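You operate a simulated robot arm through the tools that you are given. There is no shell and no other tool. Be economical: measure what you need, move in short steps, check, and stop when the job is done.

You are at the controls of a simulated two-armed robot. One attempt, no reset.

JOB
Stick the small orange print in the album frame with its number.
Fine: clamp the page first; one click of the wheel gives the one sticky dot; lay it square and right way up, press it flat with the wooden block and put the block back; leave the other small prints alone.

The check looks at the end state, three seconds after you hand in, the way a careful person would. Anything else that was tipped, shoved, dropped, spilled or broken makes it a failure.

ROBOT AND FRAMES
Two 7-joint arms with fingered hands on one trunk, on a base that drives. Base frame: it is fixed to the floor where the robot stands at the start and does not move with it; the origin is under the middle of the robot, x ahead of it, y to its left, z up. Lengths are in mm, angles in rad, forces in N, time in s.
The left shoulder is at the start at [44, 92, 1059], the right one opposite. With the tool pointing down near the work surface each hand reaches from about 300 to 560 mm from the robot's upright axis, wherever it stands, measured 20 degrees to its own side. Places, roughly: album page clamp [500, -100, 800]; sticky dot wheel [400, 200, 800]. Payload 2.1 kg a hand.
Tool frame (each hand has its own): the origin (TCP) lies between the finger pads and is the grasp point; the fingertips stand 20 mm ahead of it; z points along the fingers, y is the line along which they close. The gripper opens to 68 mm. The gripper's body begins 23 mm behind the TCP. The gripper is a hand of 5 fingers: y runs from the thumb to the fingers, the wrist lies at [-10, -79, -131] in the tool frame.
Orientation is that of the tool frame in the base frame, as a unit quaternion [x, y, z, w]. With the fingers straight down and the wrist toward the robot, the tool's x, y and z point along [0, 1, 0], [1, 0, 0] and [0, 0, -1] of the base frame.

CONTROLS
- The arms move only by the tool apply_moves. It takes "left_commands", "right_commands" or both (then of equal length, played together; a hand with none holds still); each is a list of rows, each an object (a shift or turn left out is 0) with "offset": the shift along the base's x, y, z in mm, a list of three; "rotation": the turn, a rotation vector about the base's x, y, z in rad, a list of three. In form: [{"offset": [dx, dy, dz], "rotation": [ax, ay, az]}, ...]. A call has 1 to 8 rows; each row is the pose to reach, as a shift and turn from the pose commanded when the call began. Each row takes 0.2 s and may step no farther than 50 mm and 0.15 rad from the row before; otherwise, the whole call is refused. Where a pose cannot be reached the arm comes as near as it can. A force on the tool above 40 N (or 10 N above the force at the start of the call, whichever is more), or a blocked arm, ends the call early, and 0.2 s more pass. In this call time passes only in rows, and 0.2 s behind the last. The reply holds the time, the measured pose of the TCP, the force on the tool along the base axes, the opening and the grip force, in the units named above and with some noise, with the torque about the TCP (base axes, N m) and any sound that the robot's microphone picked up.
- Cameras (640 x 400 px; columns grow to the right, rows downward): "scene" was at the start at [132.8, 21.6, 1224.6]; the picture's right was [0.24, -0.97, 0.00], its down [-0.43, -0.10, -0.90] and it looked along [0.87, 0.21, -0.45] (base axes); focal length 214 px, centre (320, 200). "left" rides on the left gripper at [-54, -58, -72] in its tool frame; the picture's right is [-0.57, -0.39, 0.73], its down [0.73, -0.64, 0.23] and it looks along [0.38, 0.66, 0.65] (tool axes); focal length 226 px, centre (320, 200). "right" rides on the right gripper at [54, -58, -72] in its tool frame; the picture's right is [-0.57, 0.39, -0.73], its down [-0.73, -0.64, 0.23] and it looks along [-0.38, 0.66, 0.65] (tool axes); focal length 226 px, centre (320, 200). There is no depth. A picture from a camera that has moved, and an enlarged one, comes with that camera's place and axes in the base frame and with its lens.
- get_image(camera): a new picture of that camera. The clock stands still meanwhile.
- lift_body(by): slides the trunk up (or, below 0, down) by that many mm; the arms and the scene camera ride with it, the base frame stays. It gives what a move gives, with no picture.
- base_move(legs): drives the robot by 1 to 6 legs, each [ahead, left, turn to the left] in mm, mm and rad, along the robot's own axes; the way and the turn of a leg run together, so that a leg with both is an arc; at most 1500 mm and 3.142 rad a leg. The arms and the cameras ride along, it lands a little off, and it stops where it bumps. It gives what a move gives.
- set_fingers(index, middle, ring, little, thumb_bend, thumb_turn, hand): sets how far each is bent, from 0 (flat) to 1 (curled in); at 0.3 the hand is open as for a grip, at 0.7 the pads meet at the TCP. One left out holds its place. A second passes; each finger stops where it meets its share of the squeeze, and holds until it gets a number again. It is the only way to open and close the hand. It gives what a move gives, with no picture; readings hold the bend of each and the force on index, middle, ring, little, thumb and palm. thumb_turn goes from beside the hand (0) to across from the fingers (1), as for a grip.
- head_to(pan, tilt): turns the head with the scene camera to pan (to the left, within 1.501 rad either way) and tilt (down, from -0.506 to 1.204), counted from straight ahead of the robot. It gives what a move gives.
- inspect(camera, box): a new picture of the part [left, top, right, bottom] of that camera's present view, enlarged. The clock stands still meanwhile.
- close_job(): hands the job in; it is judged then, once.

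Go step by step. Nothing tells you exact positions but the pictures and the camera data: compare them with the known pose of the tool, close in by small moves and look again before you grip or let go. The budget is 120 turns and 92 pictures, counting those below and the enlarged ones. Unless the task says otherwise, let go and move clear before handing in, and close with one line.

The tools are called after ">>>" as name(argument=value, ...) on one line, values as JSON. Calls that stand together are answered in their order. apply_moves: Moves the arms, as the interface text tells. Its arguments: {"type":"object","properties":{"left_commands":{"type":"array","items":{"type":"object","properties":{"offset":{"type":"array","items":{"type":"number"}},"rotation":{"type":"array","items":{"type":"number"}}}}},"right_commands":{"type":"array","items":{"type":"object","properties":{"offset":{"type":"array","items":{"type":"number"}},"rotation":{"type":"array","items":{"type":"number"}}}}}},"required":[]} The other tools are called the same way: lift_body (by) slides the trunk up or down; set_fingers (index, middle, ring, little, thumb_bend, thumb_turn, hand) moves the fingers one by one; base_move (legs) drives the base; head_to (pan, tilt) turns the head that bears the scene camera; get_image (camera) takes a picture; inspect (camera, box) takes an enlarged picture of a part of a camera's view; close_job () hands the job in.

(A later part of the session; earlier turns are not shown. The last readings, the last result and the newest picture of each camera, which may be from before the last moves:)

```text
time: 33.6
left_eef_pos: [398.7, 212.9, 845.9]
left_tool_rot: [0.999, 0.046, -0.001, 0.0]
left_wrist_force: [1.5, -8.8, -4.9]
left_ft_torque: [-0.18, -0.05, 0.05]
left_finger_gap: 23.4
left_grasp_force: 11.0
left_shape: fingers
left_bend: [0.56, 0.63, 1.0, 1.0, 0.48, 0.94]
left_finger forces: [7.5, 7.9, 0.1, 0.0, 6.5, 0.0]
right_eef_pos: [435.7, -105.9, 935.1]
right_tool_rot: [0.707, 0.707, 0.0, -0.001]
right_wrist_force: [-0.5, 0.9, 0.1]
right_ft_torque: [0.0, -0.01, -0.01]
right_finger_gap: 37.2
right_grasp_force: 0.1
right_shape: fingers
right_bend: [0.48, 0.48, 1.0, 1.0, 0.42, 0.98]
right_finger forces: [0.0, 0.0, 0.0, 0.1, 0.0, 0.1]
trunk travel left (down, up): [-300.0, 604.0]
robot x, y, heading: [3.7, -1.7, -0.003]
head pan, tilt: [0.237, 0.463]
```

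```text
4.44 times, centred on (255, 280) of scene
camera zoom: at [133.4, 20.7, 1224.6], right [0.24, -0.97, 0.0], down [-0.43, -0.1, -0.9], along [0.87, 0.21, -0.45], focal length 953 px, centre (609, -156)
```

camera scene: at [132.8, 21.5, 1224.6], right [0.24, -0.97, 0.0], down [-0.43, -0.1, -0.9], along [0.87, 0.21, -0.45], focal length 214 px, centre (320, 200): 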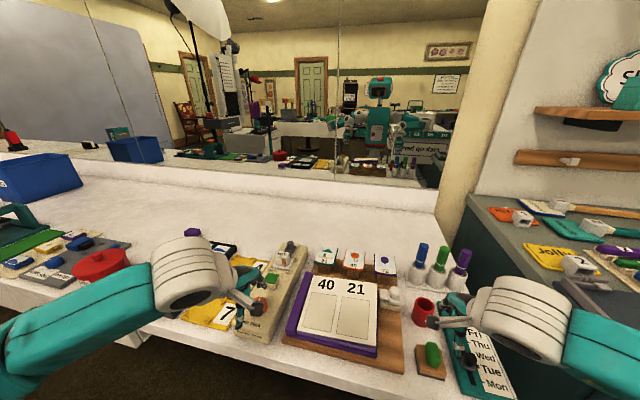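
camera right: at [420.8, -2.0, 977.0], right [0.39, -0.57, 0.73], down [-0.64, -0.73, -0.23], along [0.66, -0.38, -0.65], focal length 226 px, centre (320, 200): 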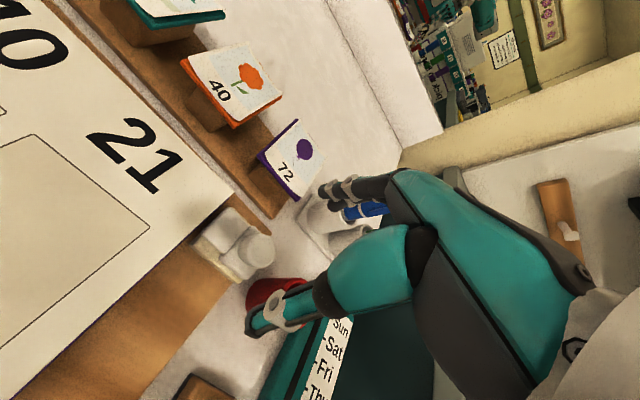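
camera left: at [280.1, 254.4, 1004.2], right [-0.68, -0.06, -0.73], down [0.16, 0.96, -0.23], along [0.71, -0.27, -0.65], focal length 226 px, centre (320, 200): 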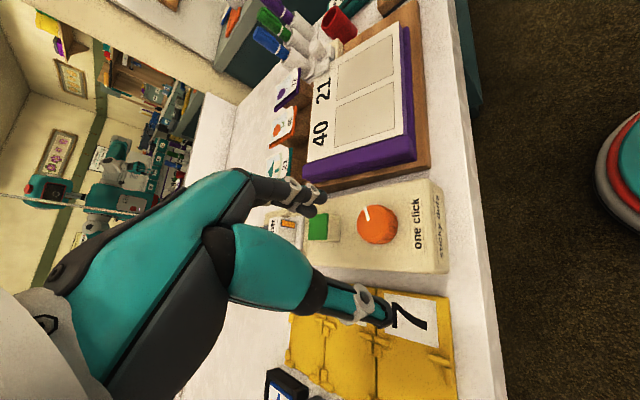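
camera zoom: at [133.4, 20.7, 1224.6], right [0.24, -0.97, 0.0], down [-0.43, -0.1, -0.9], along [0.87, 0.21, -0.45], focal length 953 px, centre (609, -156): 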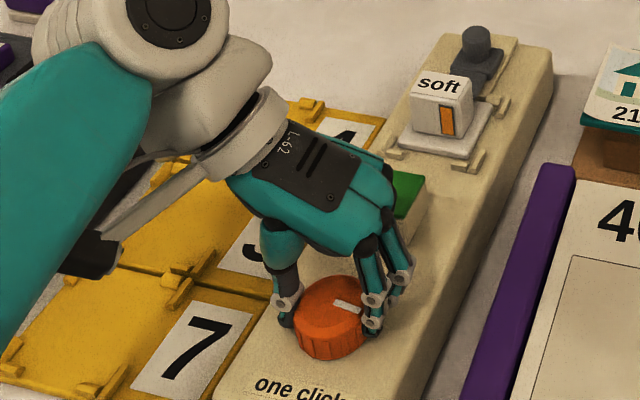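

The wheel now turns again (~100° total). Continuing toward 120°.

>>> apply_moves(left_commands=[{"offset": [0.5, -2, 0], "rotation": [0, 0, -0.1]}])

>>> apply_moves(left_commands=[{"rotation": [0, 0, -0.1]}])

>>> apply_moves(left_commands=[{"rotation": [0, 0, -0.1]}])

>>> apply_moves(left_commands=[{"rotation": [0, 0, -0.1]}])

>>> inspect(camera="scene", box=[210, 235, 300, 325])

```text
time: 34.0
left_eef_pos: [398.8, 212.4, 844.8]
left_tool_rot: [1.0, -0.005, 0.001, -0.001]
left_wrist_force: [-1.1, -4.8, -4.3]
left_ft_torque: [-0.1, 0.0, 0.01]
left_finger_gap: 23.5
left_grasp_force: 9.9
left_shape: fingers
left_bend: [0.56, 0.63, 1.0, 1.0, 0.47, 0.94]
left_finger forces: [6.3, 6.3, 0.0, 0.0, 8.0, 0.1]
right_eef_pos: [435.6, -106.1, 935.8]
right_tool_rot: [0.707, 0.707, 0.0, 0.0]
right_wrist_force: [0.8, 0.0, -0.8]
right_ft_torque: [0.02, -0.01, -0.01]
right_finger_gap: 37.2
right_grasp_force: 0.1
right_shape: fingers
right_bend: [0.48, 0.48, 1.0, 1.0, 0.42, 0.98]
right_finger forces: [0.0, 0.1, 0.0, 0.0, 0.0, 0.1]
trunk travel left (down, up): [-300.0, 604.0]
robot x, y, heading: [0.4, -0.8, 0.002]
head pan, tilt: [0.237, 0.463]
```

```text
time: 34.4
left_eef_pos: [399.3, 214.1, 845.1]
left_tool_rot: [0.998, -0.055, -0.001, 0.0]
left_wrist_force: [-2.7, -5.2, -3.8]
left_ft_torque: [-0.16, 0.06, 0.08]
left_finger_gap: 23.5
left_grasp_force: 10.4
left_shape: fingers
left_bend: [0.56, 0.63, 1.0, 1.0, 0.47, 0.93]
left_finger forces: [7.0, 6.2, 0.0, 0.0, 7.4, 0.1]
right_eef_pos: [435.3, -105.4, 935.7]
right_tool_rot: [0.707, 0.707, -0.001, 0.0]
right_wrist_force: [0.0, -1.1, -0.1]
right_ft_torque: [0.0, 0.0, 0.0]
right_finger_gap: 37.3
right_grasp_force: 0.0
right_shape: fingers
right_bend: [0.48, 0.48, 1.0, 1.0, 0.42, 0.98]
right_finger forces: [0.0, 0.0, 0.0, 0.1, 0.0, 0.0]
trunk travel left (down, up): [-300.0, 604.0]
robot x, y, heading: [-2.1, -1.1, -0.002]
head pan, tilt: [0.237, 0.463]
```

```text
time: 34.8
left_eef_pos: [398.8, 213.1, 846.0]
left_tool_rot: [0.994, -0.105, 0.0, 0.0]
left_wrist_force: [-3.7, -7.4, -4.9]
left_ft_torque: [-0.19, 0.05, 0.06]
left_finger_gap: 23.4
left_grasp_force: 10.4
left_shape: fingers
left_bend: [0.55, 0.63, 1.0, 1.0, 0.48, 0.93]
left_finger forces: [7.8, 6.1, 0.1, 0.1, 6.0, 0.0]
right_eef_pos: [434.9, -105.2, 936.5]
right_tool_rot: [0.707, 0.707, 0.0, -0.001]
right_wrist_force: [-0.5, -0.1, 0.6]
right_ft_torque: [-0.01, 0.03, 0.01]
right_finger_gap: 37.1
right_grasp_force: 0.1
right_shape: fingers
right_bend: [0.48, 0.48, 1.0, 1.0, 0.42, 0.98]
right_finger forces: [0.1, 0.0, 0.1, 0.0, 0.1, 0.1]
trunk travel left (down, up): [-300.0, 604.0]
robot x, y, heading: [2.2, -0.6, -0.001]
head pan, tilt: [0.237, 0.463]
```

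```text
time: 35.2
left_eef_pos: [399.0, 211.6, 845.3]
left_tool_rot: [0.988, -0.155, -0.001, 0.0]
left_wrist_force: [-4.6, -7.5, -4.6]
left_ft_torque: [-0.13, 0.06, 0.06]
left_finger_gap: 23.4
left_grasp_force: 10.2
left_shape: fingers
left_bend: [0.55, 0.63, 1.0, 1.0, 0.49, 0.93]
left_finger forces: [8.0, 6.7, 0.0, 0.0, 5.9, 0.0]
right_eef_pos: [434.8, -106.3, 936.0]
right_tool_rot: [0.707, 0.707, 0.0, 0.0]
right_wrist_force: [-0.1, 0.1, 0.3]
right_ft_torque: [0.01, 0.01, 0.0]
right_finger_gap: 37.4
right_grasp_force: 0.0
right_shape: fingers
right_bend: [0.48, 0.48, 1.0, 1.0, 0.42, 0.98]
right_finger forces: [0.0, 0.0, 0.1, 0.0, 0.0, 0.0]
trunk travel left (down, up): [-300.0, 604.0]
robot x, y, heading: [0.0, 1.6, 0.002]
head pan, tilt: [0.237, 0.463]
```

```text
4.44 times, centred on (255, 280) of scene
camera zoom: at [132.7, 20.7, 1224.7], right [0.24, -0.97, 0.0], down [-0.43, -0.1, -0.9], along [0.87, 0.21, -0.45], focal length 953 px, centre (609, -156)
```

zoom: 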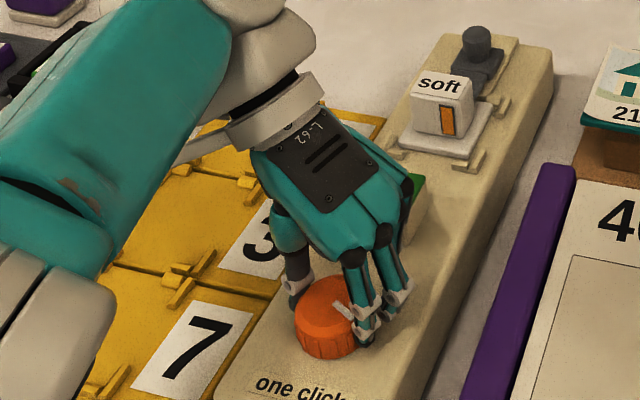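

At about 120° still no sound and no dot. I'll turn a few more steps, still listening.

>>> apply_moves(left_commands=[{"offset": [-0.5, -1, 0], "rotation": [0, 0, -0.1]}])

>>> apply_moves(left_commands=[{"rotation": [0, 0, -0.1]}])

>>> apply_moves(left_commands=[{"rotation": [0, 0, -0.1]}])

>>> apply_moves(left_commands=[{"rotation": [0, 0, -0.1]}])

>>> inspect(camera="scene", box=[210, 235, 300, 325])

```text
time: 35.6
left_eef_pos: [398.0, 210.6, 845.4]
left_tool_rot: [0.979, -0.203, 0.0, -0.001]
left_wrist_force: [-0.6, -6.4, -4.4]
left_ft_torque: [-0.12, -0.01, 0.05]
left_finger_gap: 23.6
left_grasp_force: 10.9
left_shape: fingers
left_bend: [0.56, 0.64, 1.0, 1.0, 0.48, 0.94]
left_finger forces: [6.5, 7.3, 0.1, 0.0, 7.3, 0.0]
right_eef_pos: [435.2, -105.7, 935.7]
right_tool_rot: [0.707, 0.707, 0.0, 0.001]
right_wrist_force: [-0.3, 0.1, -0.1]
right_ft_torque: [-0.02, -0.02, 0.02]
right_finger_gap: 36.9
right_grasp_force: 0.0
right_shape: fingers
right_bend: [0.48, 0.48, 1.0, 1.0, 0.42, 0.98]
right_finger forces: [0.1, 0.0, 0.0, 0.0, 0.0, 0.0]
trunk travel left (down, up): [-300.0, 604.0]
robot x, y, heading: [-2.9, -3.4, 0.004]
head pan, tilt: [0.237, 0.463]
```

```text
time: 36.0
left_eef_pos: [392.4, 212.6, 847.4]
left_tool_rot: [0.967, -0.253, -0.001, 0.0]
left_wrist_force: [5.5, -7.6, -10.8]
left_ft_torque: [-0.14, -0.08, 0.02]
left_finger_gap: 23.0
left_grasp_force: 10.4
left_shape: fingers
left_bend: [0.58, 0.63, 1.0, 1.0, 0.49, 0.99]
left_finger forces: [5.0, 8.3, 0.1, 0.1, 7.5, 0.0]
left hand out of reach, approached as far as the arm can: row 1
right_eef_pos: [436.6, -105.6, 935.6]
right_tool_rot: [0.707, 0.708, -0.001, 0.0]
right_wrist_force: [0.0, -0.2, 0.1]
right_ft_torque: [-0.02, -0.02, 0.02]
right_finger_gap: 36.9
right_grasp_force: 0.1
right_shape: fingers
right_bend: [0.48, 0.48, 1.0, 1.0, 0.42, 0.98]
right_finger forces: [0.0, 0.1, 0.0, 0.0, 0.0, 0.0]
trunk travel left (down, up): [-300.0, 604.0]
robot x, y, heading: [-4.7, 2.1, -0.003]
head pan, tilt: [0.237, 0.463]
```

```text
time: 36.4
left_eef_pos: [389.7, 215.1, 848.2]
left_tool_rot: [0.954, -0.3, 0.0, 0.0]
left_wrist_force: [6.7, -8.2, -10.5]
left_ft_torque: [-0.16, -0.08, -0.05]
left_finger_gap: 22.7
left_grasp_force: 9.4
left_shape: fingers
left_bend: [0.6, 0.63, 1.0, 1.0, 0.48, 1.0]
left_finger forces: [4.2, 7.5, 0.0, 0.0, 8.0, 0.0]
left hand out of reach, approached as far as the arm can: row 1
right_eef_pos: [437.0, -105.1, 935.7]
right_tool_rot: [0.708, 0.707, -0.001, 0.0]
right_wrist_force: [0.0, 0.4, -0.1]
right_ft_torque: [-0.01, -0.03, 0.01]
right_finger_gap: 37.0
right_grasp_force: 0.0
right_shape: fingers
right_bend: [0.48, 0.48, 1.0, 1.0, 0.42, 0.98]
right_finger forces: [0.0, 0.1, 0.0, 0.0, 0.0, 0.0]
trunk travel left (down, up): [-300.0, 604.0]
robot x, y, heading: [-2.2, 2.7, 0.003]
head pan, tilt: [0.237, 0.463]
```

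```text
time: 36.8
left_eef_pos: [384.3, 216.0, 849.5]
left_tool_rot: [0.937, -0.348, -0.001, 0.0]
left_wrist_force: [6.3, -6.4, -6.0]
left_ft_torque: [-0.14, 0.0, -0.05]
left_finger_gap: 20.6
left_grasp_force: 8.9
left_shape: fingers
left_bend: [0.71, 0.64, 1.0, 1.0, 0.47, 1.0]
left_finger forces: [2.7, 6.1, 0.0, 0.0, 8.5, 0.1]
left hand out of reach, approached as far as the arm can: row 1
right_eef_pos: [436.0, -106.5, 934.7]
right_tool_rot: [0.707, 0.707, -0.001, -0.001]
right_wrist_force: [-0.1, -0.1, -0.3]
right_ft_torque: [-0.01, -0.03, 0.03]
right_finger_gap: 37.2
right_grasp_force: 0.1
right_shape: fingers
right_bend: [0.48, 0.48, 1.0, 1.0, 0.42, 0.98]
right_finger forces: [0.0, 0.0, 0.0, 0.2, 0.0, 0.1]
trunk travel left (down, up): [-300.0, 604.0]
robot x, y, heading: [-3.8, -4.0, 0.002]
head pan, tilt: [0.237, 0.463]
```

```text
4.44 times, centred on (255, 280) of scene
camera zoom: at [134.2, 21.1, 1224.5], right [0.24, -0.97, 0.0], down [-0.43, -0.1, -0.89], along [0.87, 0.21, -0.45], focal length 953 px, centre (609, -156)
```

zoom: 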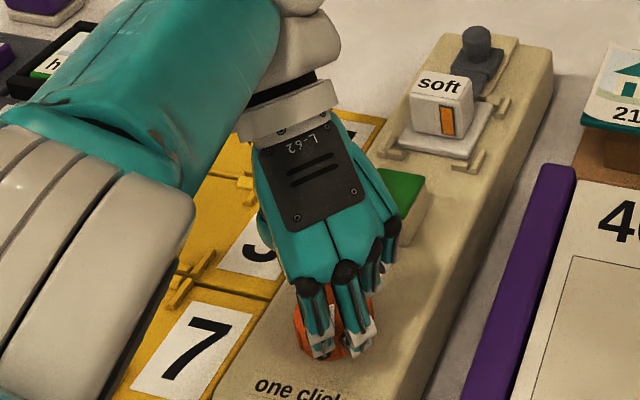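

The arm is at its twist limit and nothing clicked in about 140° clockwise, so the wheel probably indexes counter-clockwise. I'll release, lift and regrip to turn the other way.

>>> set_fingers(hand="left", index=0.34, middle=0.34, thumb_bend=0.32)

>>> apply_moves(left_commands=[{"offset": [0, 0, 30]}, {"offset": [0, 0, 50], "rotation": [0, 0, 0.14]}, {"offset": [0, 0, 50], "rotation": [0, 0, 0.28]}, {"offset": [0, 0, 50], "rotation": [0, 0, 0.42]}, {"offset": [0, 0, 50], "rotation": [0, 0, 0.56]}, {"offset": [0, 0, 50], "rotation": [0, 0, 0.7]}])

>>> inspect(camera="scene", box=[210, 235, 300, 325])

```text
time: 37.8
left_eef_pos: [384.5, 215.2, 850.1]
left_tool_rot: [0.938, -0.347, 0.0, 0.001]
left_wrist_force: [0.1, 0.0, 0.9]
left_ft_torque: [-0.01, 0.0, 0.0]
left_finger_gap: 57.2
left_grasp_force: 0.1
left_shape: fingers
left_bend: [0.34, 0.34, 1.0, 1.0, 0.32, 0.98]
left_finger forces: [0.0, 0.1, 0.0, 0.0, 0.0, 0.0]
right_eef_pos: [436.1, -106.0, 936.8]
right_tool_rot: [0.707, 0.707, 0.0, 0.0]
right_wrist_force: [1.0, 0.0, -0.3]
right_ft_torque: [-0.01, -0.01, 0.0]
right_finger_gap: 37.3
right_grasp_force: 0.1
right_shape: fingers
right_bend: [0.48, 0.48, 1.0, 1.0, 0.42, 0.98]
right_finger forces: [0.1, 0.0, 0.0, 0.0, 0.0, 0.0]
trunk travel left (down, up): [-300.0, 604.0]
robot x, y, heading: [2.3, 1.4, 0.003]
head pan, tilt: [0.237, 0.463]
```

```text
time: 39.2
left_eef_pos: [422.7, 232.3, 898.7]
left_tool_rot: [1.0, -0.004, 0.0, 0.0]
left_wrist_force: [-0.3, 0.0, 0.8]
left_ft_torque: [-0.03, -0.02, 0.03]
left_finger_gap: 57.4
left_grasp_force: 0.1
left_shape: fingers
left_bend: [0.34, 0.34, 1.0, 1.0, 0.32, 0.98]
left_finger forces: [0.0, 0.1, 0.0, 0.1, 0.1, 0.0]
left hand out of reach, approached as far as the arm can: row 2, 3, 4, 5, 6
right_eef_pos: [435.5, -105.8, 935.9]
right_tool_rot: [0.707, 0.707, 0.001, 0.0]
right_wrist_force: [0.3, 0.3, 0.3]
right_ft_torque: [-0.02, 0.01, -0.01]
right_finger_gap: 37.2
right_grasp_force: 0.0
right_shape: fingers
right_bend: [0.48, 0.48, 1.0, 1.0, 0.42, 0.98]
right_finger forces: [0.0, 0.1, 0.0, 0.0, 0.1, 0.0]
trunk travel left (down, up): [-300.0, 604.0]
robot x, y, heading: [-0.7, 1.2, 0.004]
head pan, tilt: [0.237, 0.463]
```

```text
4.44 times, centred on (255, 280) of scene
camera zoom: at [132.9, 21.5, 1224.6], right [0.24, -0.97, 0.0], down [-0.43, -0.1, -0.9], along [0.87, 0.21, -0.45], focal length 953 px, centre (609, -156)
```

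zoom: 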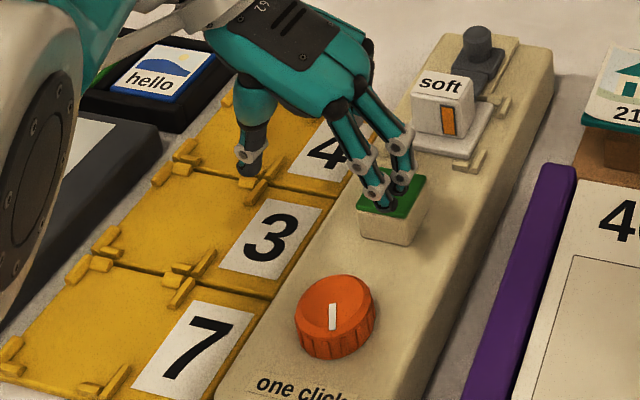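

The pointer has come round to face the robot (~170° clockwise) with no click, so counter-clockwise it is. First I settle the hand back over the wheel.

>>> apply_moves(left_commands=[{"offset": [0, 0, 5], "rotation": [0, 0, 0.14]}, {"offset": [0, 0, 10], "rotation": [0, 0, 0.28]}])

```text
time: 39.8
left_eef_pos: [441.4, 238.7, 907.0]
left_tool_rot: [0.991, 0.134, -0.002, -0.001]
left_wrist_force: [-1.5, 0.3, -0.2]
left_ft_torque: [-0.01, -0.02, 0.01]
left_finger_gap: 57.1
left_grasp_force: 0.1
left_shape: fingers
left_bend: [0.34, 0.34, 1.0, 1.0, 0.32, 0.98]
left_finger forces: [0.0, 0.1, 0.1, 0.0, 0.0, 0.1]
left hand out of reach, approached as far as the arm can: row 1, 2
right_eef_pos: [434.6, -106.4, 936.0]
right_tool_rot: [0.707, 0.707, 0.0, 0.0]
right_wrist_force: [0.0, -0.9, -0.1]
right_ft_torque: [0.0, 0.03, -0.01]
right_finger_gap: 37.0
right_grasp_force: 0.0
right_shape: fingers
right_bend: [0.48, 0.48, 1.0, 1.0, 0.42, 0.98]
right_finger forces: [0.0, 0.0, 0.1, 0.1, 0.1, 0.1]
trunk travel left (down, up): [-300.0, 604.0]
robot x, y, heading: [2.2, 1.8, 0.001]
head pan, tilt: [0.237, 0.463]
```

The arm is caught against a joint limit; I'll back it up and away to free it.

>>> apply_moves(left_commands=[{"offset": [-10, 0, 30], "rotation": [0, 0, 0.14]}, {"offset": [-20, 0, 60], "rotation": [0, 0, 0.28]}, {"offset": [-30, 0, 90], "rotation": [0, 0, 0.42]}, {"offset": [-40, 0, 110], "rotation": [0, 0, 0.56]}, {"offset": [-50, 0, 120], "rotation": [0, 0, 0.7]}, {"offset": [-50, 0, 120], "rotation": [0, 0, 0.84]}])

```text
time: 41.2
left_eef_pos: [469.6, 273.3, 1045.4]
left_tool_rot: [0.879, 0.476, -0.003, 0.001]
left_wrist_force: [1.1, -0.7, -0.4]
left_ft_torque: [-0.02, 0.04, 0.01]
left_finger_gap: 57.5
left_grasp_force: 0.0
left_shape: fingers
left_bend: [0.34, 0.34, 1.0, 1.0, 0.32, 0.98]
left_finger forces: [0.0, 0.1, 0.0, 0.1, 0.0, 0.1]
left hand out of reach, approached as far as the arm can: row 1, 2, 3, 4, 5, 6
right_eef_pos: [435.8, -105.8, 935.6]
right_tool_rot: [0.707, 0.707, -0.001, 0.0]
right_wrist_force: [0.0, -0.7, 0.1]
right_ft_torque: [-0.02, 0.02, -0.01]
right_finger_gap: 37.5
right_grasp_force: 0.0
right_shape: fingers
right_bend: [0.48, 0.48, 1.0, 1.0, 0.42, 0.98]
right_finger forces: [0.0, 0.0, 0.0, 0.0, 0.0, 0.0]
trunk travel left (down, up): [-300.0, 604.0]
robot x, y, heading: [0.0, 2.6, -0.0]
head pan, tilt: [0.237, 0.463]
```

Still held by the limit; I'll return the hand toward its neutral start pose (high, unrotated) to recover the arm's posture.

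>>> apply_moves(left_commands=[{"offset": [0, 10, 30], "rotation": [0, 0, 0.14]}, {"offset": [0, 20, 60], "rotation": [0, 0, 0.28]}, {"offset": [0, 20, 90], "rotation": [0, 0, 0.42]}, {"offset": [0, 20, 120], "rotation": [0, 0, 0.56]}, {"offset": [0, 20, 140], "rotation": [0, 0, 0.62]}])

>>> get_image(camera="scene")

```text
time: 42.4
left_eef_pos: [441.4, 285.8, 1165.8]
left_tool_rot: [0.693, 0.721, -0.001, 0.0]
left_wrist_force: [-0.2, -0.3, -0.5]
left_ft_torque: [0.0, -0.01, 0.0]
left_finger_gap: 57.2
left_grasp_force: 0.1
left_shape: fingers
left_bend: [0.34, 0.34, 1.0, 1.0, 0.32, 0.98]
left_finger forces: [0.0, 0.1, 0.0, 0.0, 0.0, 0.0]
left hand out of reach, approached as far as the arm can: row 1, 2, 3, 4, 5
right_eef_pos: [434.5, -106.3, 935.8]
right_tool_rot: [0.707, 0.707, 0.0, 0.0]
right_wrist_force: [0.4, 0.8, 0.1]
right_ft_torque: [-0.01, -0.02, 0.01]
right_finger_gap: 37.2
right_grasp_force: 0.0
right_shape: fingers
right_bend: [0.48, 0.48, 1.0, 1.0, 0.42, 0.98]
right_finger forces: [0.0, 0.0, 0.0, 0.1, 0.0, 0.0]
trunk travel left (down, up): [-300.0, 604.0]
robot x, y, heading: [0.4, 2.0, 0.002]
head pan, tilt: [0.237, 0.463]
```

```text
43 pictures are left
camera scene: at [132.6, 21.0, 1224.7], right [0.24, -0.97, 0.0], down [-0.43, -0.1, -0.9], along [0.87, 0.21, -0.45], focal length 214 px, centre (320, 200)
```

scene: 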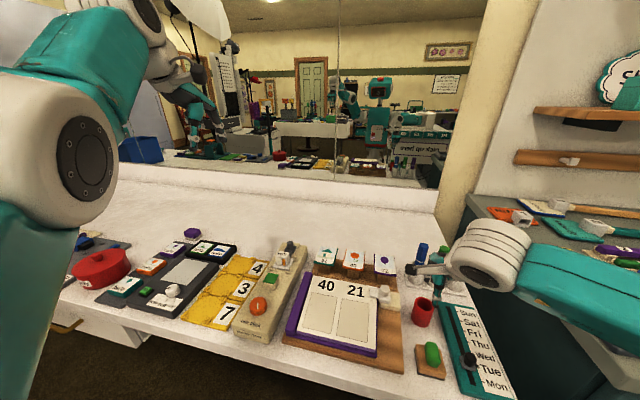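

The hand is upright again but offset from the command. I'll bring the command to a reachable spot and see whether it recovers.

>>> apply_moves(left_commands=[{"offset": [30, 20, 0]}, {"offset": [70, 40, -20]}, {"offset": [100, 60, -40]}, {"offset": [100, 60, -80]}, {"offset": [100, 60, -120]}])

```text
time: 43.6
left_eef_pos: [482.7, 331.2, 1044.6]
left_tool_rot: [0.693, 0.721, -0.001, -0.001]
left_wrist_force: [-0.1, 0.4, -0.2]
left_ft_torque: [-0.01, -0.01, 0.02]
left_finger_gap: 57.4
left_grasp_force: 0.1
left_shape: fingers
left_bend: [0.34, 0.34, 1.0, 1.0, 0.32, 0.98]
left_finger forces: [0.0, 0.0, 0.0, 0.0, 0.0, 0.1]
left hand out of reach, approached as far as the arm can: row 1, 2, 3, 4, 5
right_eef_pos: [435.4, -105.7, 936.9]
right_tool_rot: [0.708, 0.707, 0.0, 0.0]
right_wrist_force: [0.8, 0.0, 0.8]
right_ft_torque: [-0.01, 0.02, -0.03]
right_finger_gap: 37.3
right_grasp_force: 0.0
right_shape: fingers
right_bend: [0.48, 0.48, 1.0, 1.0, 0.42, 0.98]
right_finger forces: [0.0, 0.0, 0.0, 0.0, 0.0, 0.0]
trunk travel left (down, up): [-300.0, 604.0]
robot x, y, heading: [1.7, 0.0, -0.005]
head pan, tilt: [0.237, 0.463]
```

Closer. I'll continue outward and down along that direction to let it unwind.

>>> apply_moves(left_commands=[{"offset": [30, 25, -20]}, {"offset": [55, 50, -40]}, {"offset": [70, 75, -60]}, {"offset": [70, 90, -80]}])

```text
time: 44.6
left_eef_pos: [481.7, 359.6, 983.9]
left_tool_rot: [0.694, 0.72, -0.002, 0.0]
left_wrist_force: [0.0, 0.7, 0.6]
left_ft_torque: [0.0, 0.04, 0.01]
left_finger_gap: 57.5
left_grasp_force: 0.1
left_shape: fingers
left_bend: [0.34, 0.34, 1.0, 1.0, 0.32, 0.98]
left_finger forces: [0.0, 0.0, 0.1, 0.1, 0.0, 0.1]
left hand out of reach, approached as far as the arm can: row 1, 2, 3, 4
right_eef_pos: [436.0, -106.0, 936.2]
right_tool_rot: [0.707, 0.707, 0.0, -0.001]
right_wrist_force: [-0.8, -0.1, 0.2]
right_ft_torque: [0.0, 0.0, -0.02]
right_finger_gap: 37.1
right_grasp_force: 0.1
right_shape: fingers
right_bend: [0.48, 0.48, 1.0, 1.0, 0.42, 0.98]
right_finger forces: [0.0, 0.0, 0.0, 0.0, 0.1, 0.1]
trunk travel left (down, up): [-300.0, 604.0]
robot x, y, heading: [-4.2, -3.3, 0.001]
head pan, tilt: [0.237, 0.463]
```

It may now be at its outward limit. I'll command inward and watch how it answers.

>>> apply_moves(left_commands=[{"offset": [-30, -30, 0]}, {"offset": [-60, -60, 0]}, {"offset": [-90, -90, 0]}, {"offset": [-120, -120, 0]}])

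```text
time: 45.6
left_eef_pos: [359.8, 240.2, 989.6]
left_tool_rot: [0.693, 0.721, -0.003, 0.0]
left_wrist_force: [-0.6, -0.9, 0.8]
left_ft_torque: [-0.02, 0.0, 0.01]
left_finger_gap: 57.6
left_grasp_force: 0.1
left_shape: fingers
left_bend: [0.34, 0.34, 1.0, 1.0, 0.32, 0.98]
left_finger forces: [0.0, 0.1, 0.0, 0.0, 0.0, 0.0]
right_eef_pos: [434.8, -105.9, 937.0]
right_tool_rot: [0.707, 0.707, 0.0, 0.0]
right_wrist_force: [-0.3, 0.0, -0.3]
right_ft_torque: [0.02, -0.01, 0.01]
right_finger_gap: 37.3
right_grasp_force: 0.0
right_shape: fingers
right_bend: [0.48, 0.48, 1.0, 1.0, 0.42, 0.98]
right_finger forces: [0.1, 0.0, 0.0, 0.0, 0.0, 0.1]
trunk travel left (down, up): [-300.0, 604.0]
robot x, y, heading: [1.1, 1.8, 0.0]
head pan, tilt: [0.237, 0.463]
```

Recovered. I'll go over the wheel with the hand turned about −1.2 rad, so I have room to turn counter-clockwise.

>>> apply_moves(left_commands=[{"offset": [5, -4, -15], "rotation": [0, 0, -0.15]}, {"offset": [10, -8, -30], "rotation": [0, 0, -0.3]}, {"offset": [15, -12, -45], "rotation": [0, 0, -0.45]}, {"offset": [20, -16, -60], "rotation": [0, 0, -0.6]}, {"offset": [25, -18, -70], "rotation": [0, 0, -0.75]}, {"offset": [30, -22, -80], "rotation": [0, 0, -0.9]}, {"offset": [35, -25, -90], "rotation": [0, 0, -1.05]}, {"offset": [39, -26, -100], "rotation": [0, 0, -1.2]}])

>>> apply_moves(left_commands=[{"offset": [0, 0, -25]}, {"offset": [0, 0, -45]}])

>>> set_fingers(hand="left", index=0.85, middle=0.85, thumb_bend=0.8)

```text
time: 47.4
left_eef_pos: [398.2, 212.9, 889.3]
left_tool_rot: [0.979, 0.202, -0.002, -0.001]
left_wrist_force: [-0.5, 0.2, 0.3]
left_ft_torque: [-0.02, -0.03, 0.0]
left_finger_gap: 57.6
left_grasp_force: 0.1
left_shape: fingers
left_bend: [0.34, 0.34, 1.0, 1.0, 0.32, 0.98]
left_finger forces: [0.1, 0.1, 0.0, 0.1, 0.0, 0.0]
right_eef_pos: [436.0, -105.9, 936.3]
right_tool_rot: [0.707, 0.707, 0.0, -0.001]
right_wrist_force: [-0.4, -0.7, -0.3]
right_ft_torque: [0.01, 0.02, 0.0]
right_finger_gap: 37.2
right_grasp_force: 0.1
right_shape: fingers
right_bend: [0.48, 0.48, 1.0, 1.0, 0.42, 0.98]
right_finger forces: [0.0, 0.0, 0.0, 0.1, 0.1, 0.0]
trunk travel left (down, up): [-300.0, 604.0]
robot x, y, heading: [4.3, -1.2, 0.001]
head pan, tilt: [0.237, 0.463]
```

```text
time: 48.0
left_eef_pos: [398.4, 213.6, 845.0]
left_tool_rot: [0.979, 0.203, -0.001, -0.001]
left_wrist_force: [0.0, -0.1, -0.6]
left_ft_torque: [0.0, -0.01, 0.01]
left_finger_gap: 57.3
left_grasp_force: 0.1
left_shape: fingers
left_bend: [0.34, 0.34, 1.0, 1.0, 0.32, 0.98]
left_finger forces: [0.0, 0.1, 0.1, 0.0, 0.0, 0.1]
right_eef_pos: [435.1, -105.9, 936.2]
right_tool_rot: [0.707, 0.707, 0.0, 0.001]
right_wrist_force: [-0.8, -0.3, 0.5]
right_ft_torque: [-0.04, -0.01, 0.04]
right_finger_gap: 37.1
right_grasp_force: 0.1
right_shape: fingers
right_bend: [0.48, 0.48, 1.0, 1.0, 0.42, 0.98]
right_finger forces: [0.0, 0.0, 0.1, 0.0, 0.0, 0.0]
trunk travel left (down, up): [-300.0, 604.0]
robot x, y, heading: [0.9, -3.5, -0.002]
head pan, tilt: [0.237, 0.463]
```

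```text
time: 49.0
left_eef_pos: [399.4, 214.4, 845.4]
left_tool_rot: [0.979, 0.203, -0.002, 0.0]
left_wrist_force: [5.2, -1.6, -2.1]
left_ft_torque: [-0.02, -0.01, -0.01]
left_finger_gap: 23.3
left_grasp_force: 12.4
left_shape: fingers
left_bend: [0.57, 0.62, 1.0, 1.0, 0.46, 0.97]
left_finger forces: [7.0, 7.2, 0.1, 0.1, 10.9, 0.0]
right_eef_pos: [435.9, -105.5, 935.5]
right_tool_rot: [0.707, 0.707, -0.001, -0.002]
right_wrist_force: [-0.4, -0.6, -0.5]
right_ft_torque: [0.02, -0.02, -0.05]
right_finger_gap: 37.2
right_grasp_force: 0.1
right_shape: fingers
right_bend: [0.48, 0.48, 1.0, 1.0, 0.42, 0.98]
right_finger forces: [0.0, 0.1, 0.0, 0.1, 0.0, 0.1]
trunk travel left (down, up): [-300.0, 604.0]
robot x, y, heading: [0.1, 0.5, 0.003]
head pan, tilt: [0.237, 0.463]
```

Firm grip. Turning counter-clockwise in steps of 0.2 rad, listening.

>>> apply_moves(left_commands=[{"rotation": [0, 0, 0.1]}, {"rotation": [0, 0, 0.2]}])

>>> apply_moves(left_commands=[{"rotation": [0, 0, 0.1]}, {"rotation": [0, 0, 0.2]}])

>>> apply_moves(left_commands=[{"rotation": [0, 0, 0.1]}, {"rotation": [0, 0, 0.2]}])

>>> inspect(camera="scene", box=[210, 235, 300, 325])

```text
time: 49.6
left_eef_pos: [398.8, 214.1, 844.5]
left_tool_rot: [0.954, 0.301, -0.002, 0.0]
left_wrist_force: [4.9, -0.9, -0.7]
left_ft_torque: [-0.05, -0.09, -0.02]
left_finger_gap: 23.4
left_grasp_force: 13.0
left_shape: fingers
left_bend: [0.57, 0.61, 1.0, 1.0, 0.52, 0.97]
left_finger forces: [7.0, 7.7, 0.1, 0.0, 10.8, 0.0]
right_eef_pos: [436.9, -105.7, 936.0]
right_tool_rot: [0.707, 0.707, 0.0, -0.001]
right_wrist_force: [0.9, -0.3, 0.2]
right_ft_torque: [-0.01, 0.0, 0.0]
right_finger_gap: 37.3
right_grasp_force: 0.0
right_shape: fingers
right_bend: [0.48, 0.48, 1.0, 1.0, 0.42, 0.98]
right_finger forces: [0.0, 0.1, 0.1, 0.1, 0.1, 0.0]
trunk travel left (down, up): [-300.0, 604.0]
robot x, y, heading: [0.5, 4.1, -0.002]
head pan, tilt: [0.237, 0.463]
```

```text
time: 50.2
left_eef_pos: [399.5, 214.3, 844.1]
left_tool_rot: [0.919, 0.395, -0.001, 0.0]
left_wrist_force: [8.1, 0.7, 3.2]
left_ft_torque: [0.0, -0.1, -0.04]
left_finger_gap: 23.4
left_grasp_force: 12.7
left_shape: fingers
left_bend: [0.57, 0.61, 1.0, 1.0, 0.52, 0.98]
left_finger forces: [7.4, 8.8, 0.0, 0.0, 10.6, 0.1]
right_eef_pos: [435.2, -105.7, 936.1]
right_tool_rot: [0.707, 0.707, 0.0, -0.001]
right_wrist_force: [0.3, -0.2, 0.5]
right_ft_torque: [0.0, 0.03, 0.01]
right_finger_gap: 37.2
right_grasp_force: 0.1
right_shape: fingers
right_bend: [0.48, 0.48, 1.0, 1.0, 0.42, 0.98]
right_finger forces: [0.0, 0.0, 0.0, 0.0, 0.1, 0.1]
trunk travel left (down, up): [-300.0, 604.0]
robot x, y, heading: [-0.2, -2.4, 0.002]
head pan, tilt: [0.237, 0.463]
```

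```text
time: 50.8
left_eef_pos: [399.5, 216.7, 845.1]
left_tool_rot: [0.875, 0.484, -0.002, 0.0]
left_wrist_force: [9.4, 2.1, 4.7]
left_ft_torque: [0.01, -0.15, -0.05]
left_finger_gap: 23.5
left_grasp_force: 13.1
left_shape: fingers
left_bend: [0.56, 0.6, 1.0, 1.0, 0.52, 0.99]
left_finger forces: [7.7, 9.4, 0.0, 0.1, 10.4, 0.0]
right_eef_pos: [436.3, -105.1, 936.4]
right_tool_rot: [0.707, 0.707, -0.001, -0.001]
right_wrist_force: [-0.1, -0.4, -0.3]
right_ft_torque: [0.0, -0.02, -0.01]
right_finger_gap: 37.2
right_grasp_force: 0.1
right_shape: fingers
right_bend: [0.48, 0.48, 1.0, 1.0, 0.42, 0.98]
right_finger forces: [0.1, 0.0, 0.1, 0.0, 0.0, 0.1]
trunk travel left (down, up): [-300.0, 604.0]
robot x, y, heading: [-4.7, 4.6, 0.002]
head pan, tilt: [0.237, 0.463]
```

```text
4.44 times, centred on (255, 280) of scene
camera zoom: at [133.6, 21.7, 1224.6], right [0.24, -0.97, 0.0], down [-0.43, -0.1, -0.89], along [0.87, 0.21, -0.45], focal length 953 px, centre (609, -156)
```

zoom: 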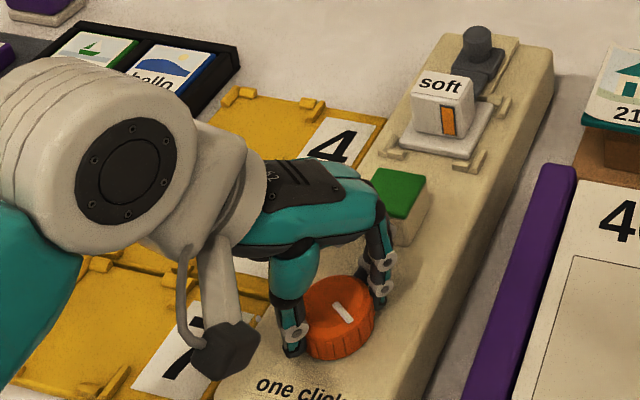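

It follows. Continuing counter-clockwise.

>>> apply_moves(left_commands=[{"offset": [1.5, -0.5, 0], "rotation": [0, 0, 0.1]}, {"offset": [1.5, -0.5, 0], "rotation": [0, 0, 0.2]}])

>>> apply_moves(left_commands=[{"rotation": [0, 0, 0.1]}, {"rotation": [0, 0, 0.2]}])

>>> apply_moves(left_commands=[{"rotation": [0, 0, 0.1]}, {"rotation": [0, 0, 0.2]}])

>>> apply_moves(left_commands=[{"rotation": [0, 0, 0.1]}, {"rotation": [0, 0, 0.2]}])

>>> inspect(camera="scene", box=[210, 235, 300, 325])

```text
time: 51.4
left_eef_pos: [400.1, 216.7, 844.1]
left_tool_rot: [0.822, 0.569, -0.001, 0.0]
left_wrist_force: [5.4, 5.5, 4.1]
left_ft_torque: [0.07, -0.07, -0.05]
left_finger_gap: 23.4
left_grasp_force: 13.0
left_shape: fingers
left_bend: [0.57, 0.61, 1.0, 1.0, 0.52, 0.99]
left_finger forces: [6.6, 8.4, 0.0, 0.0, 11.6, 0.0]
right_eef_pos: [435.9, -104.9, 936.9]
right_tool_rot: [0.707, 0.707, 0.0, 0.001]
right_wrist_force: [-0.1, 0.0, -0.5]
right_ft_torque: [0.0, -0.02, 0.0]
right_finger_gap: 37.3
right_grasp_force: 0.0
right_shape: fingers
right_bend: [0.48, 0.48, 1.0, 1.0, 0.42, 0.98]
right_finger forces: [0.1, 0.0, 0.0, 0.0, 0.1, 0.1]
trunk travel left (down, up): [-300.0, 604.0]
robot x, y, heading: [3.0, -1.6, 0.001]
head pan, tilt: [0.237, 0.463]
```

```text
time: 52.0
left_eef_pos: [400.1, 214.8, 844.5]
left_tool_rot: [0.761, 0.648, -0.002, 0.0]
left_wrist_force: [6.8, 6.5, 0.5]
left_ft_torque: [0.16, -0.11, -0.04]
left_finger_gap: 22.7
left_grasp_force: 12.5
left_shape: fingers
left_bend: [0.57, 0.6, 1.0, 1.0, 0.52, 1.0]
left_finger forces: [6.3, 9.3, 0.0, 0.1, 9.4, 0.1]
right_eef_pos: [436.0, -104.5, 936.5]
right_tool_rot: [0.707, 0.707, -0.001, 0.0]
right_wrist_force: [-0.2, -0.1, 0.5]
right_ft_torque: [0.02, -0.03, 0.02]
right_finger_gap: 37.1
right_grasp_force: 0.1
right_shape: fingers
right_bend: [0.48, 0.48, 1.0, 1.0, 0.42, 0.98]
right_finger forces: [0.1, 0.0, 0.0, 0.0, 0.0, 0.0]
trunk travel left (down, up): [-300.0, 604.0]
robot x, y, heading: [1.3, -4.2, 0.006]
head pan, tilt: [0.237, 0.463]
```

```text
time: 52.6
left_eef_pos: [400.7, 216.5, 843.5]
left_tool_rot: [0.693, 0.721, -0.001, 0.001]
left_wrist_force: [5.5, 9.2, 2.8]
left_ft_torque: [0.18, -0.11, -0.08]
left_finger_gap: 23.0
left_grasp_force: 12.5
left_shape: fingers
left_bend: [0.57, 0.6, 1.0, 1.0, 0.52, 1.0]
left_finger forces: [6.0, 10.2, 0.0, 0.0, 8.6, 0.1]
right_eef_pos: [435.6, -103.8, 936.5]
right_tool_rot: [0.707, 0.707, -0.001, 0.001]
right_wrist_force: [-0.2, 0.3, 0.3]
right_ft_torque: [0.01, 0.02, -0.01]
right_finger_gap: 37.3
right_grasp_force: 0.1
right_shape: fingers
right_bend: [0.48, 0.48, 1.0, 1.0, 0.42, 0.98]
right_finger forces: [0.0, 0.1, 0.1, 0.0, 0.0, 0.0]
trunk travel left (down, up): [-300.0, 604.0]
robot x, y, heading: [-1.8, -1.2, 0.002]
head pan, tilt: [0.237, 0.463]
```

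```text
time: 53.2
left_eef_pos: [401.1, 216.1, 843.4]
left_tool_rot: [0.617, 0.787, -0.002, 0.001]
left_wrist_force: [4.8, 9.8, 0.6]
left_ft_torque: [0.14, -0.09, -0.07]
left_finger_gap: 22.5
left_grasp_force: 12.7
left_shape: fingers
left_bend: [0.58, 0.59, 1.0, 1.0, 0.52, 1.0]
left_finger forces: [6.2, 9.9, 0.0, 0.0, 9.0, 0.1]
right_eef_pos: [435.0, -104.6, 936.0]
right_tool_rot: [0.708, 0.707, -0.001, 0.0]
right_wrist_force: [0.7, -0.6, 0.3]
right_ft_torque: [-0.03, 0.01, -0.01]
right_finger_gap: 37.1
right_grasp_force: 0.0
right_shape: fingers
right_bend: [0.48, 0.48, 1.0, 1.0, 0.42, 0.98]
right_finger forces: [0.1, 0.0, 0.0, 0.1, 0.1, 0.1]
trunk travel left (down, up): [-300.0, 604.0]
robot x, y, heading: [-0.0, 2.8, 0.004]
head pan, tilt: [0.237, 0.463]
```

```text
4.44 times, centred on (255, 280) of scene
camera zoom: at [133.3, 22.6, 1224.6], right [0.24, -0.97, 0.0], down [-0.43, -0.11, -0.89], along [0.87, 0.21, -0.45], focal length 953 px, centre (609, -156)
```

zoom: 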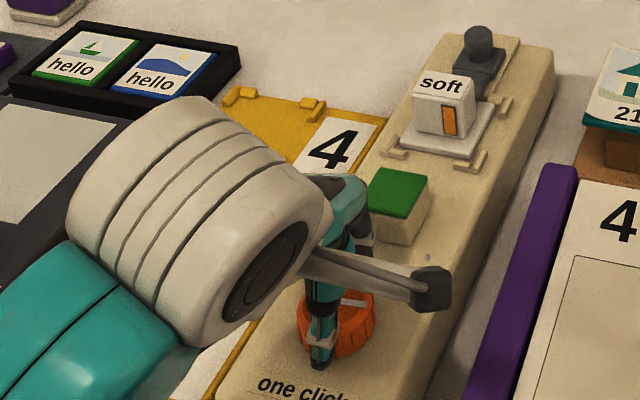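

I notice a small light spot on the deck beside the wheel; it could be a dot. I'll zoom in on it.

>>> inspect(camera="scene", box=[255, 275, 295, 305])

```text
13.33 times, centred on (275, 290) of scene
camera zoom: at [133.3, 22.6, 1224.6], right [0.24, -0.97, 0.0], down [-0.43, -0.11, -0.89], along [0.87, 0.21, -0.45], focal length 2860 px, centre (920, -1000)
```

zoom: 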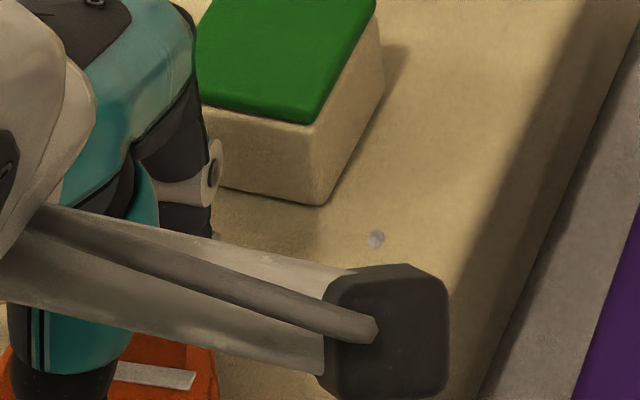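

That spot moves with the wrist camera, so it isn't a dot. I'll continue counter-clockwise while the wrist allows.

>>> apply_moves(left_commands=[{"offset": [0.5, 1, 0], "rotation": [0, 0, 0.1]}, {"offset": [0.5, 1, 0], "rotation": [0, 0, 0.2]}])

>>> apply_moves(left_commands=[{"rotation": [0, 0, 0.1]}, {"rotation": [0, 0, 0.2]}])

>>> apply_moves(left_commands=[{"rotation": [0, 0, 0.1]}, {"rotation": [0, 0, 0.2]}])

>>> inspect(camera="left", box=[220, 120, 480, 340])

```text
time: 53.8
left_eef_pos: [400.8, 217.2, 843.6]
left_tool_rot: [0.535, 0.845, -0.002, 0.0]
left_wrist_force: [2.9, 9.9, 0.6]
left_ft_torque: [0.18, -0.08, -0.08]
left_finger_gap: 22.6
left_grasp_force: 12.5
left_shape: fingers
left_bend: [0.58, 0.59, 1.0, 1.0, 0.52, 1.0]
left_finger forces: [6.4, 9.9, 0.0, 0.0, 8.7, 0.1]
right_eef_pos: [435.1, -105.6, 936.0]
right_tool_rot: [0.707, 0.707, -0.001, 0.001]
right_wrist_force: [0.1, -0.1, 0.3]
right_ft_torque: [-0.02, 0.01, -0.04]
right_finger_gap: 37.4
right_grasp_force: 0.0
right_shape: fingers
right_bend: [0.48, 0.48, 1.0, 1.0, 0.42, 0.98]
right_finger forces: [0.1, 0.1, 0.0, 0.0, 0.1, 0.0]
trunk travel left (down, up): [-300.0, 604.0]
robot x, y, heading: [-0.1, -2.5, -0.004]
head pan, tilt: [0.237, 0.463]
```

```text
time: 54.4
left_eef_pos: [401.0, 216.7, 844.0]
left_tool_rot: [0.449, 0.894, -0.003, 0.001]
left_wrist_force: [1.7, 11.5, 0.3]
left_ft_torque: [0.2, -0.03, -0.03]
left_finger_gap: 22.3
left_grasp_force: 12.7
left_shape: fingers
left_bend: [0.57, 0.59, 1.0, 1.0, 0.52, 1.0]
left_finger forces: [6.6, 10.1, 0.0, 0.0, 8.6, 0.1]
right_eef_pos: [436.0, -105.1, 935.5]
right_tool_rot: [0.707, 0.707, -0.001, 0.001]
right_wrist_force: [-0.4, -1.0, 0.0]
right_ft_torque: [-0.02, 0.0, 0.04]
right_finger_gap: 37.4
right_grasp_force: 0.0
right_shape: fingers
right_bend: [0.48, 0.48, 1.0, 1.0, 0.42, 0.98]
right_finger forces: [0.0, 0.0, 0.0, 0.0, 0.1, 0.1]
trunk travel left (down, up): [-300.0, 604.0]
robot x, y, heading: [0.8, -0.7, -0.002]
head pan, tilt: [0.237, 0.463]
```

```text
time: 55.0
left_eef_pos: [401.0, 217.7, 843.6]
left_tool_rot: [0.358, 0.934, -0.002, 0.0]
left_wrist_force: [-1.1, 12.4, 0.3]
left_ft_torque: [0.25, -0.01, -0.08]
left_finger_gap: 22.1
left_grasp_force: 13.0
left_shape: fingers
left_bend: [0.57, 0.58, 1.0, 1.0, 0.53, 1.0]
left_finger forces: [6.5, 10.8, 0.0, 0.1, 8.2, 0.1]
right_eef_pos: [435.2, -104.4, 936.6]
right_tool_rot: [0.707, 0.707, 0.0, 0.001]
right_wrist_force: [-0.5, 0.7, -0.6]
right_ft_torque: [-0.02, -0.04, 0.01]
right_finger_gap: 37.6
right_grasp_force: 0.1
right_shape: fingers
right_bend: [0.48, 0.48, 1.0, 1.0, 0.42, 0.98]
right_finger forces: [0.1, 0.1, 0.0, 0.0, 0.0, 0.0]
trunk travel left (down, up): [-300.0, 604.0]
robot x, y, heading: [-0.8, -0.3, 0.005]
head pan, tilt: [0.237, 0.463]
```

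```text
1.82 times, centred on (350, 230) of left
camera zoom: at [402.0, 137.4, 916.8], right [0.16, -0.67, -0.72], down [-0.97, 0.01, -0.23], along [0.16, 0.74, -0.65], focal length 411 px, centre (266, 146)
```

zoom: 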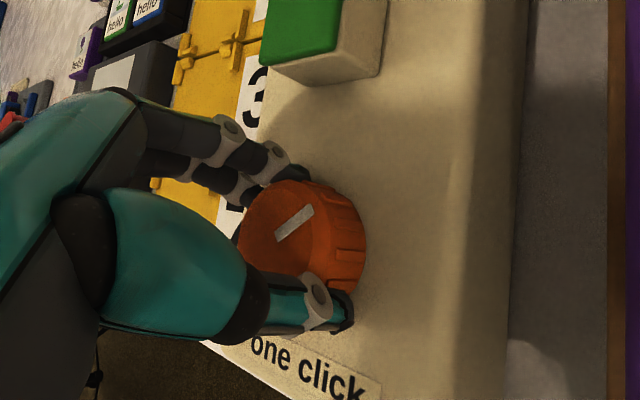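

The wheel is back to about −35° of its starting mark. Continuing; beyond the start I'll use small steps.

>>> apply_moves(left_commands=[{"offset": [0, 1.5, 0], "rotation": [0, 0, 0.1]}, {"offset": [0, 1.5, 0], "rotation": [0, 0, 0.2]}])

>>> apply_moves(left_commands=[{"rotation": [0, 0, 0.1]}, {"rotation": [0, 0, 0.2]}])

>>> apply_moves(left_commands=[{"rotation": [0, 0, 0.1]}, {"rotation": [0, 0, 0.2]}])

>>> inspect(camera="left", box=[220, 120, 480, 340])

```text
time: 55.6
left_eef_pos: [399.8, 217.9, 843.3]
left_tool_rot: [0.262, 0.965, -0.002, 0.002]
left_wrist_force: [-3.7, 11.8, -0.2]
left_ft_torque: [0.22, 0.02, -0.06]
left_finger_gap: 22.0
left_grasp_force: 12.8
left_shape: fingers
left_bend: [0.57, 0.58, 1.0, 1.0, 0.53, 1.0]
left_finger forces: [6.0, 10.6, 0.1, 0.0, 8.4, 0.0]
right_eef_pos: [434.2, -105.3, 936.3]
right_tool_rot: [0.707, 0.707, -0.001, 0.0]
right_wrist_force: [-0.5, 0.6, -0.1]
right_ft_torque: [0.0, -0.02, -0.03]
right_finger_gap: 37.1
right_grasp_force: 0.0
right_shape: fingers
right_bend: [0.48, 0.48, 1.0, 1.0, 0.42, 0.98]
right_finger forces: [0.0, 0.0, 0.0, 0.0, 0.0, 0.0]
trunk travel left (down, up): [-300.0, 604.0]
robot x, y, heading: [5.1, -1.8, 0.0]
head pan, tilt: [0.237, 0.463]
```

```text
time: 56.2
left_eef_pos: [399.5, 218.7, 843.7]
left_tool_rot: [0.163, 0.987, -0.002, 0.0]
left_wrist_force: [-5.4, 11.6, -2.2]
left_ft_torque: [0.22, 0.04, -0.06]
left_finger_gap: 21.9
left_grasp_force: 12.5
left_shape: fingers
left_bend: [0.56, 0.57, 1.0, 1.0, 0.54, 1.0]
left_finger forces: [6.7, 10.8, 0.1, 0.0, 8.0, 0.0]
right_eef_pos: [434.4, -105.1, 936.2]
right_tool_rot: [0.706, 0.708, -0.001, 0.001]
right_wrist_force: [-0.4, -0.7, 1.0]
right_ft_torque: [0.04, -0.02, 0.03]
right_finger_gap: 37.2
right_grasp_force: 0.0
right_shape: fingers
right_bend: [0.48, 0.48, 1.0, 1.0, 0.42, 0.98]
right_finger forces: [0.1, 0.0, 0.1, 0.0, 0.1, 0.0]
trunk travel left (down, up): [-300.0, 604.0]
robot x, y, heading: [-1.7, -2.2, 0.001]
head pan, tilt: [0.237, 0.463]
```

```text
time: 56.8
left_eef_pos: [400.4, 217.6, 844.5]
left_tool_rot: [0.064, 0.998, -0.001, 0.002]
left_wrist_force: [-6.1, 11.9, 0.8]
left_ft_torque: [0.27, 0.09, -0.11]
left_finger_gap: 21.6
left_grasp_force: 13.1
left_shape: fingers
left_bend: [0.55, 0.56, 1.0, 1.0, 0.55, 1.0]
left_finger forces: [7.0, 11.6, 0.1, 0.0, 7.6, 0.0]
right_eef_pos: [434.3, -104.9, 937.4]
right_tool_rot: [0.707, 0.707, 0.0, 0.001]
right_wrist_force: [0.0, -0.4, -0.2]
right_ft_torque: [0.0, 0.0, 0.02]
right_finger_gap: 37.3
right_grasp_force: 0.1
right_shape: fingers
right_bend: [0.48, 0.48, 1.0, 1.0, 0.42, 0.98]
right_finger forces: [0.1, 0.1, 0.0, 0.0, 0.0, 0.1]
trunk travel left (down, up): [-300.0, 604.0]
robot x, y, heading: [-3.1, -2.9, -0.004]
head pan, tilt: [0.237, 0.463]
```

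```text
1.82 times, centred on (350, 230) of left
camera zoom: at [446.6, 153.0, 917.2], right [0.51, -0.46, -0.72], down [-0.81, -0.54, -0.23], along [-0.29, 0.7, -0.65], focal length 411 px, centre (266, 146)
```

zoom: 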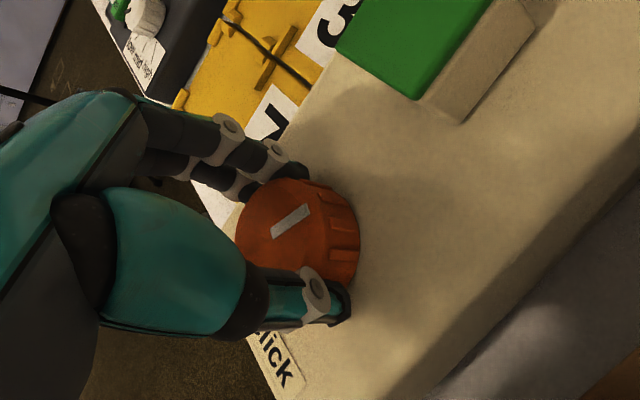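

The pointer is back at its starting direction, still well gripped. From here I go in 0.1 rad steps.

>>> apply_moves(left_commands=[{"offset": [-1, 1.5, 0], "rotation": [0, 0, 0.1]}])

>>> apply_moves(left_commands=[{"rotation": [0, 0, 0.1]}])

>>> apply_moves(left_commands=[{"rotation": [0, 0, 0.1]}])

>>> apply_moves(left_commands=[{"rotation": [0, 0, 0.1]}])

```text
time: 57.2
left_eef_pos: [401.0, 218.9, 844.6]
left_tool_rot: [0.015, 1.0, -0.002, 0.002]
left_wrist_force: [-6.8, 9.2, -0.5]
left_ft_torque: [0.18, 0.1, -0.1]
left_finger_gap: 21.4
left_grasp_force: 12.4
left_shape: fingers
left_bend: [0.55, 0.56, 1.0, 1.0, 0.55, 1.0]
left_finger forces: [6.8, 9.6, 0.0, 0.1, 8.5, 0.0]
right_eef_pos: [435.0, -104.4, 937.9]
right_tool_rot: [0.707, 0.707, -0.001, 0.001]
right_wrist_force: [0.5, -0.7, -0.6]
right_ft_torque: [0.02, 0.02, 0.0]
right_finger_gap: 37.3
right_grasp_force: 0.0
right_shape: fingers
right_bend: [0.48, 0.48, 1.0, 1.0, 0.42, 0.98]
right_finger forces: [0.0, 0.1, 0.1, 0.0, 0.0, 0.0]
trunk travel left (down, up): [-300.0, 604.0]
robot x, y, heading: [-0.7, 0.7, -0.003]
head pan, tilt: [0.237, 0.463]
```

```text
time: 57.6
left_eef_pos: [400.4, 219.1, 844.7]
left_tool_rot: [-0.035, 0.999, -0.002, 0.002]
left_wrist_force: [-7.1, 9.5, 0.3]
left_ft_torque: [0.19, 0.13, -0.02]
left_finger_gap: 21.3
left_grasp_force: 13.2
left_shape: fingers
left_bend: [0.55, 0.56, 1.0, 1.0, 0.55, 1.0]
left_finger forces: [7.1, 10.9, 0.0, 0.0, 8.0, 0.0]
right_eef_pos: [434.6, -104.0, 936.7]
right_tool_rot: [0.707, 0.707, -0.001, 0.0]
right_wrist_force: [0.0, 0.0, -0.6]
right_ft_torque: [0.0, -0.03, -0.03]
right_finger_gap: 37.1
right_grasp_force: 0.1
right_shape: fingers
right_bend: [0.48, 0.48, 1.0, 1.0, 0.42, 0.98]
right_finger forces: [0.0, 0.1, 0.0, 0.0, 0.1, 0.1]
trunk travel left (down, up): [-300.0, 604.0]
robot x, y, heading: [-1.3, -1.4, -0.002]
head pan, tilt: [0.237, 0.463]
```

```text
time: 58.0
left_eef_pos: [398.5, 218.9, 845.5]
left_tool_rot: [-0.084, 0.996, -0.001, 0.001]
left_wrist_force: [-6.8, 10.5, -0.3]
left_ft_torque: [0.18, 0.13, -0.06]
left_finger_gap: 21.4
left_grasp_force: 13.1
left_shape: fingers
left_bend: [0.55, 0.56, 1.0, 1.0, 0.55, 1.0]
left_finger forces: [7.4, 11.4, 0.0, 0.1, 7.5, 0.0]
right_eef_pos: [434.1, -105.3, 937.4]
right_tool_rot: [0.707, 0.707, -0.001, 0.001]
right_wrist_force: [0.3, -0.4, -0.9]
right_ft_torque: [0.05, 0.01, 0.0]
right_finger_gap: 37.1
right_grasp_force: 0.1
right_shape: fingers
right_bend: [0.48, 0.48, 1.0, 1.0, 0.42, 0.98]
right_finger forces: [0.1, 0.0, 0.0, 0.1, 0.1, 0.0]
trunk travel left (down, up): [-300.0, 604.0]
robot x, y, heading: [2.5, 3.6, -0.0]
head pan, tilt: [0.237, 0.463]
```

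```text
time: 58.4
left_eef_pos: [401.0, 217.9, 845.3]
left_tool_rot: [-0.134, 0.991, -0.001, 0.001]
left_wrist_force: [-9.6, 11.1, 0.0]
left_ft_torque: [0.19, 0.16, -0.08]
left_finger_gap: 21.4
left_grasp_force: 13.3
left_shape: fingers
left_bend: [0.54, 0.55, 1.0, 1.0, 0.55, 1.0]
left_finger forces: [7.7, 11.6, 0.0, 0.0, 7.1, 0.1]
right_eef_pos: [434.7, -104.3, 935.5]
right_tool_rot: [0.707, 0.707, -0.001, 0.001]
right_wrist_force: [-0.4, -1.2, -0.1]
right_ft_torque: [0.04, -0.01, 0.01]
right_finger_gap: 37.2
right_grasp_force: 0.1
right_shape: fingers
right_bend: [0.48, 0.48, 1.0, 1.0, 0.42, 0.98]
right_finger forces: [0.0, 0.0, 0.0, 0.0, 0.0, 0.0]
trunk travel left (down, up): [-300.0, 604.0]
robot x, y, heading: [-0.5, -3.7, -0.004]
head pan, tilt: [0.237, 0.463]
```

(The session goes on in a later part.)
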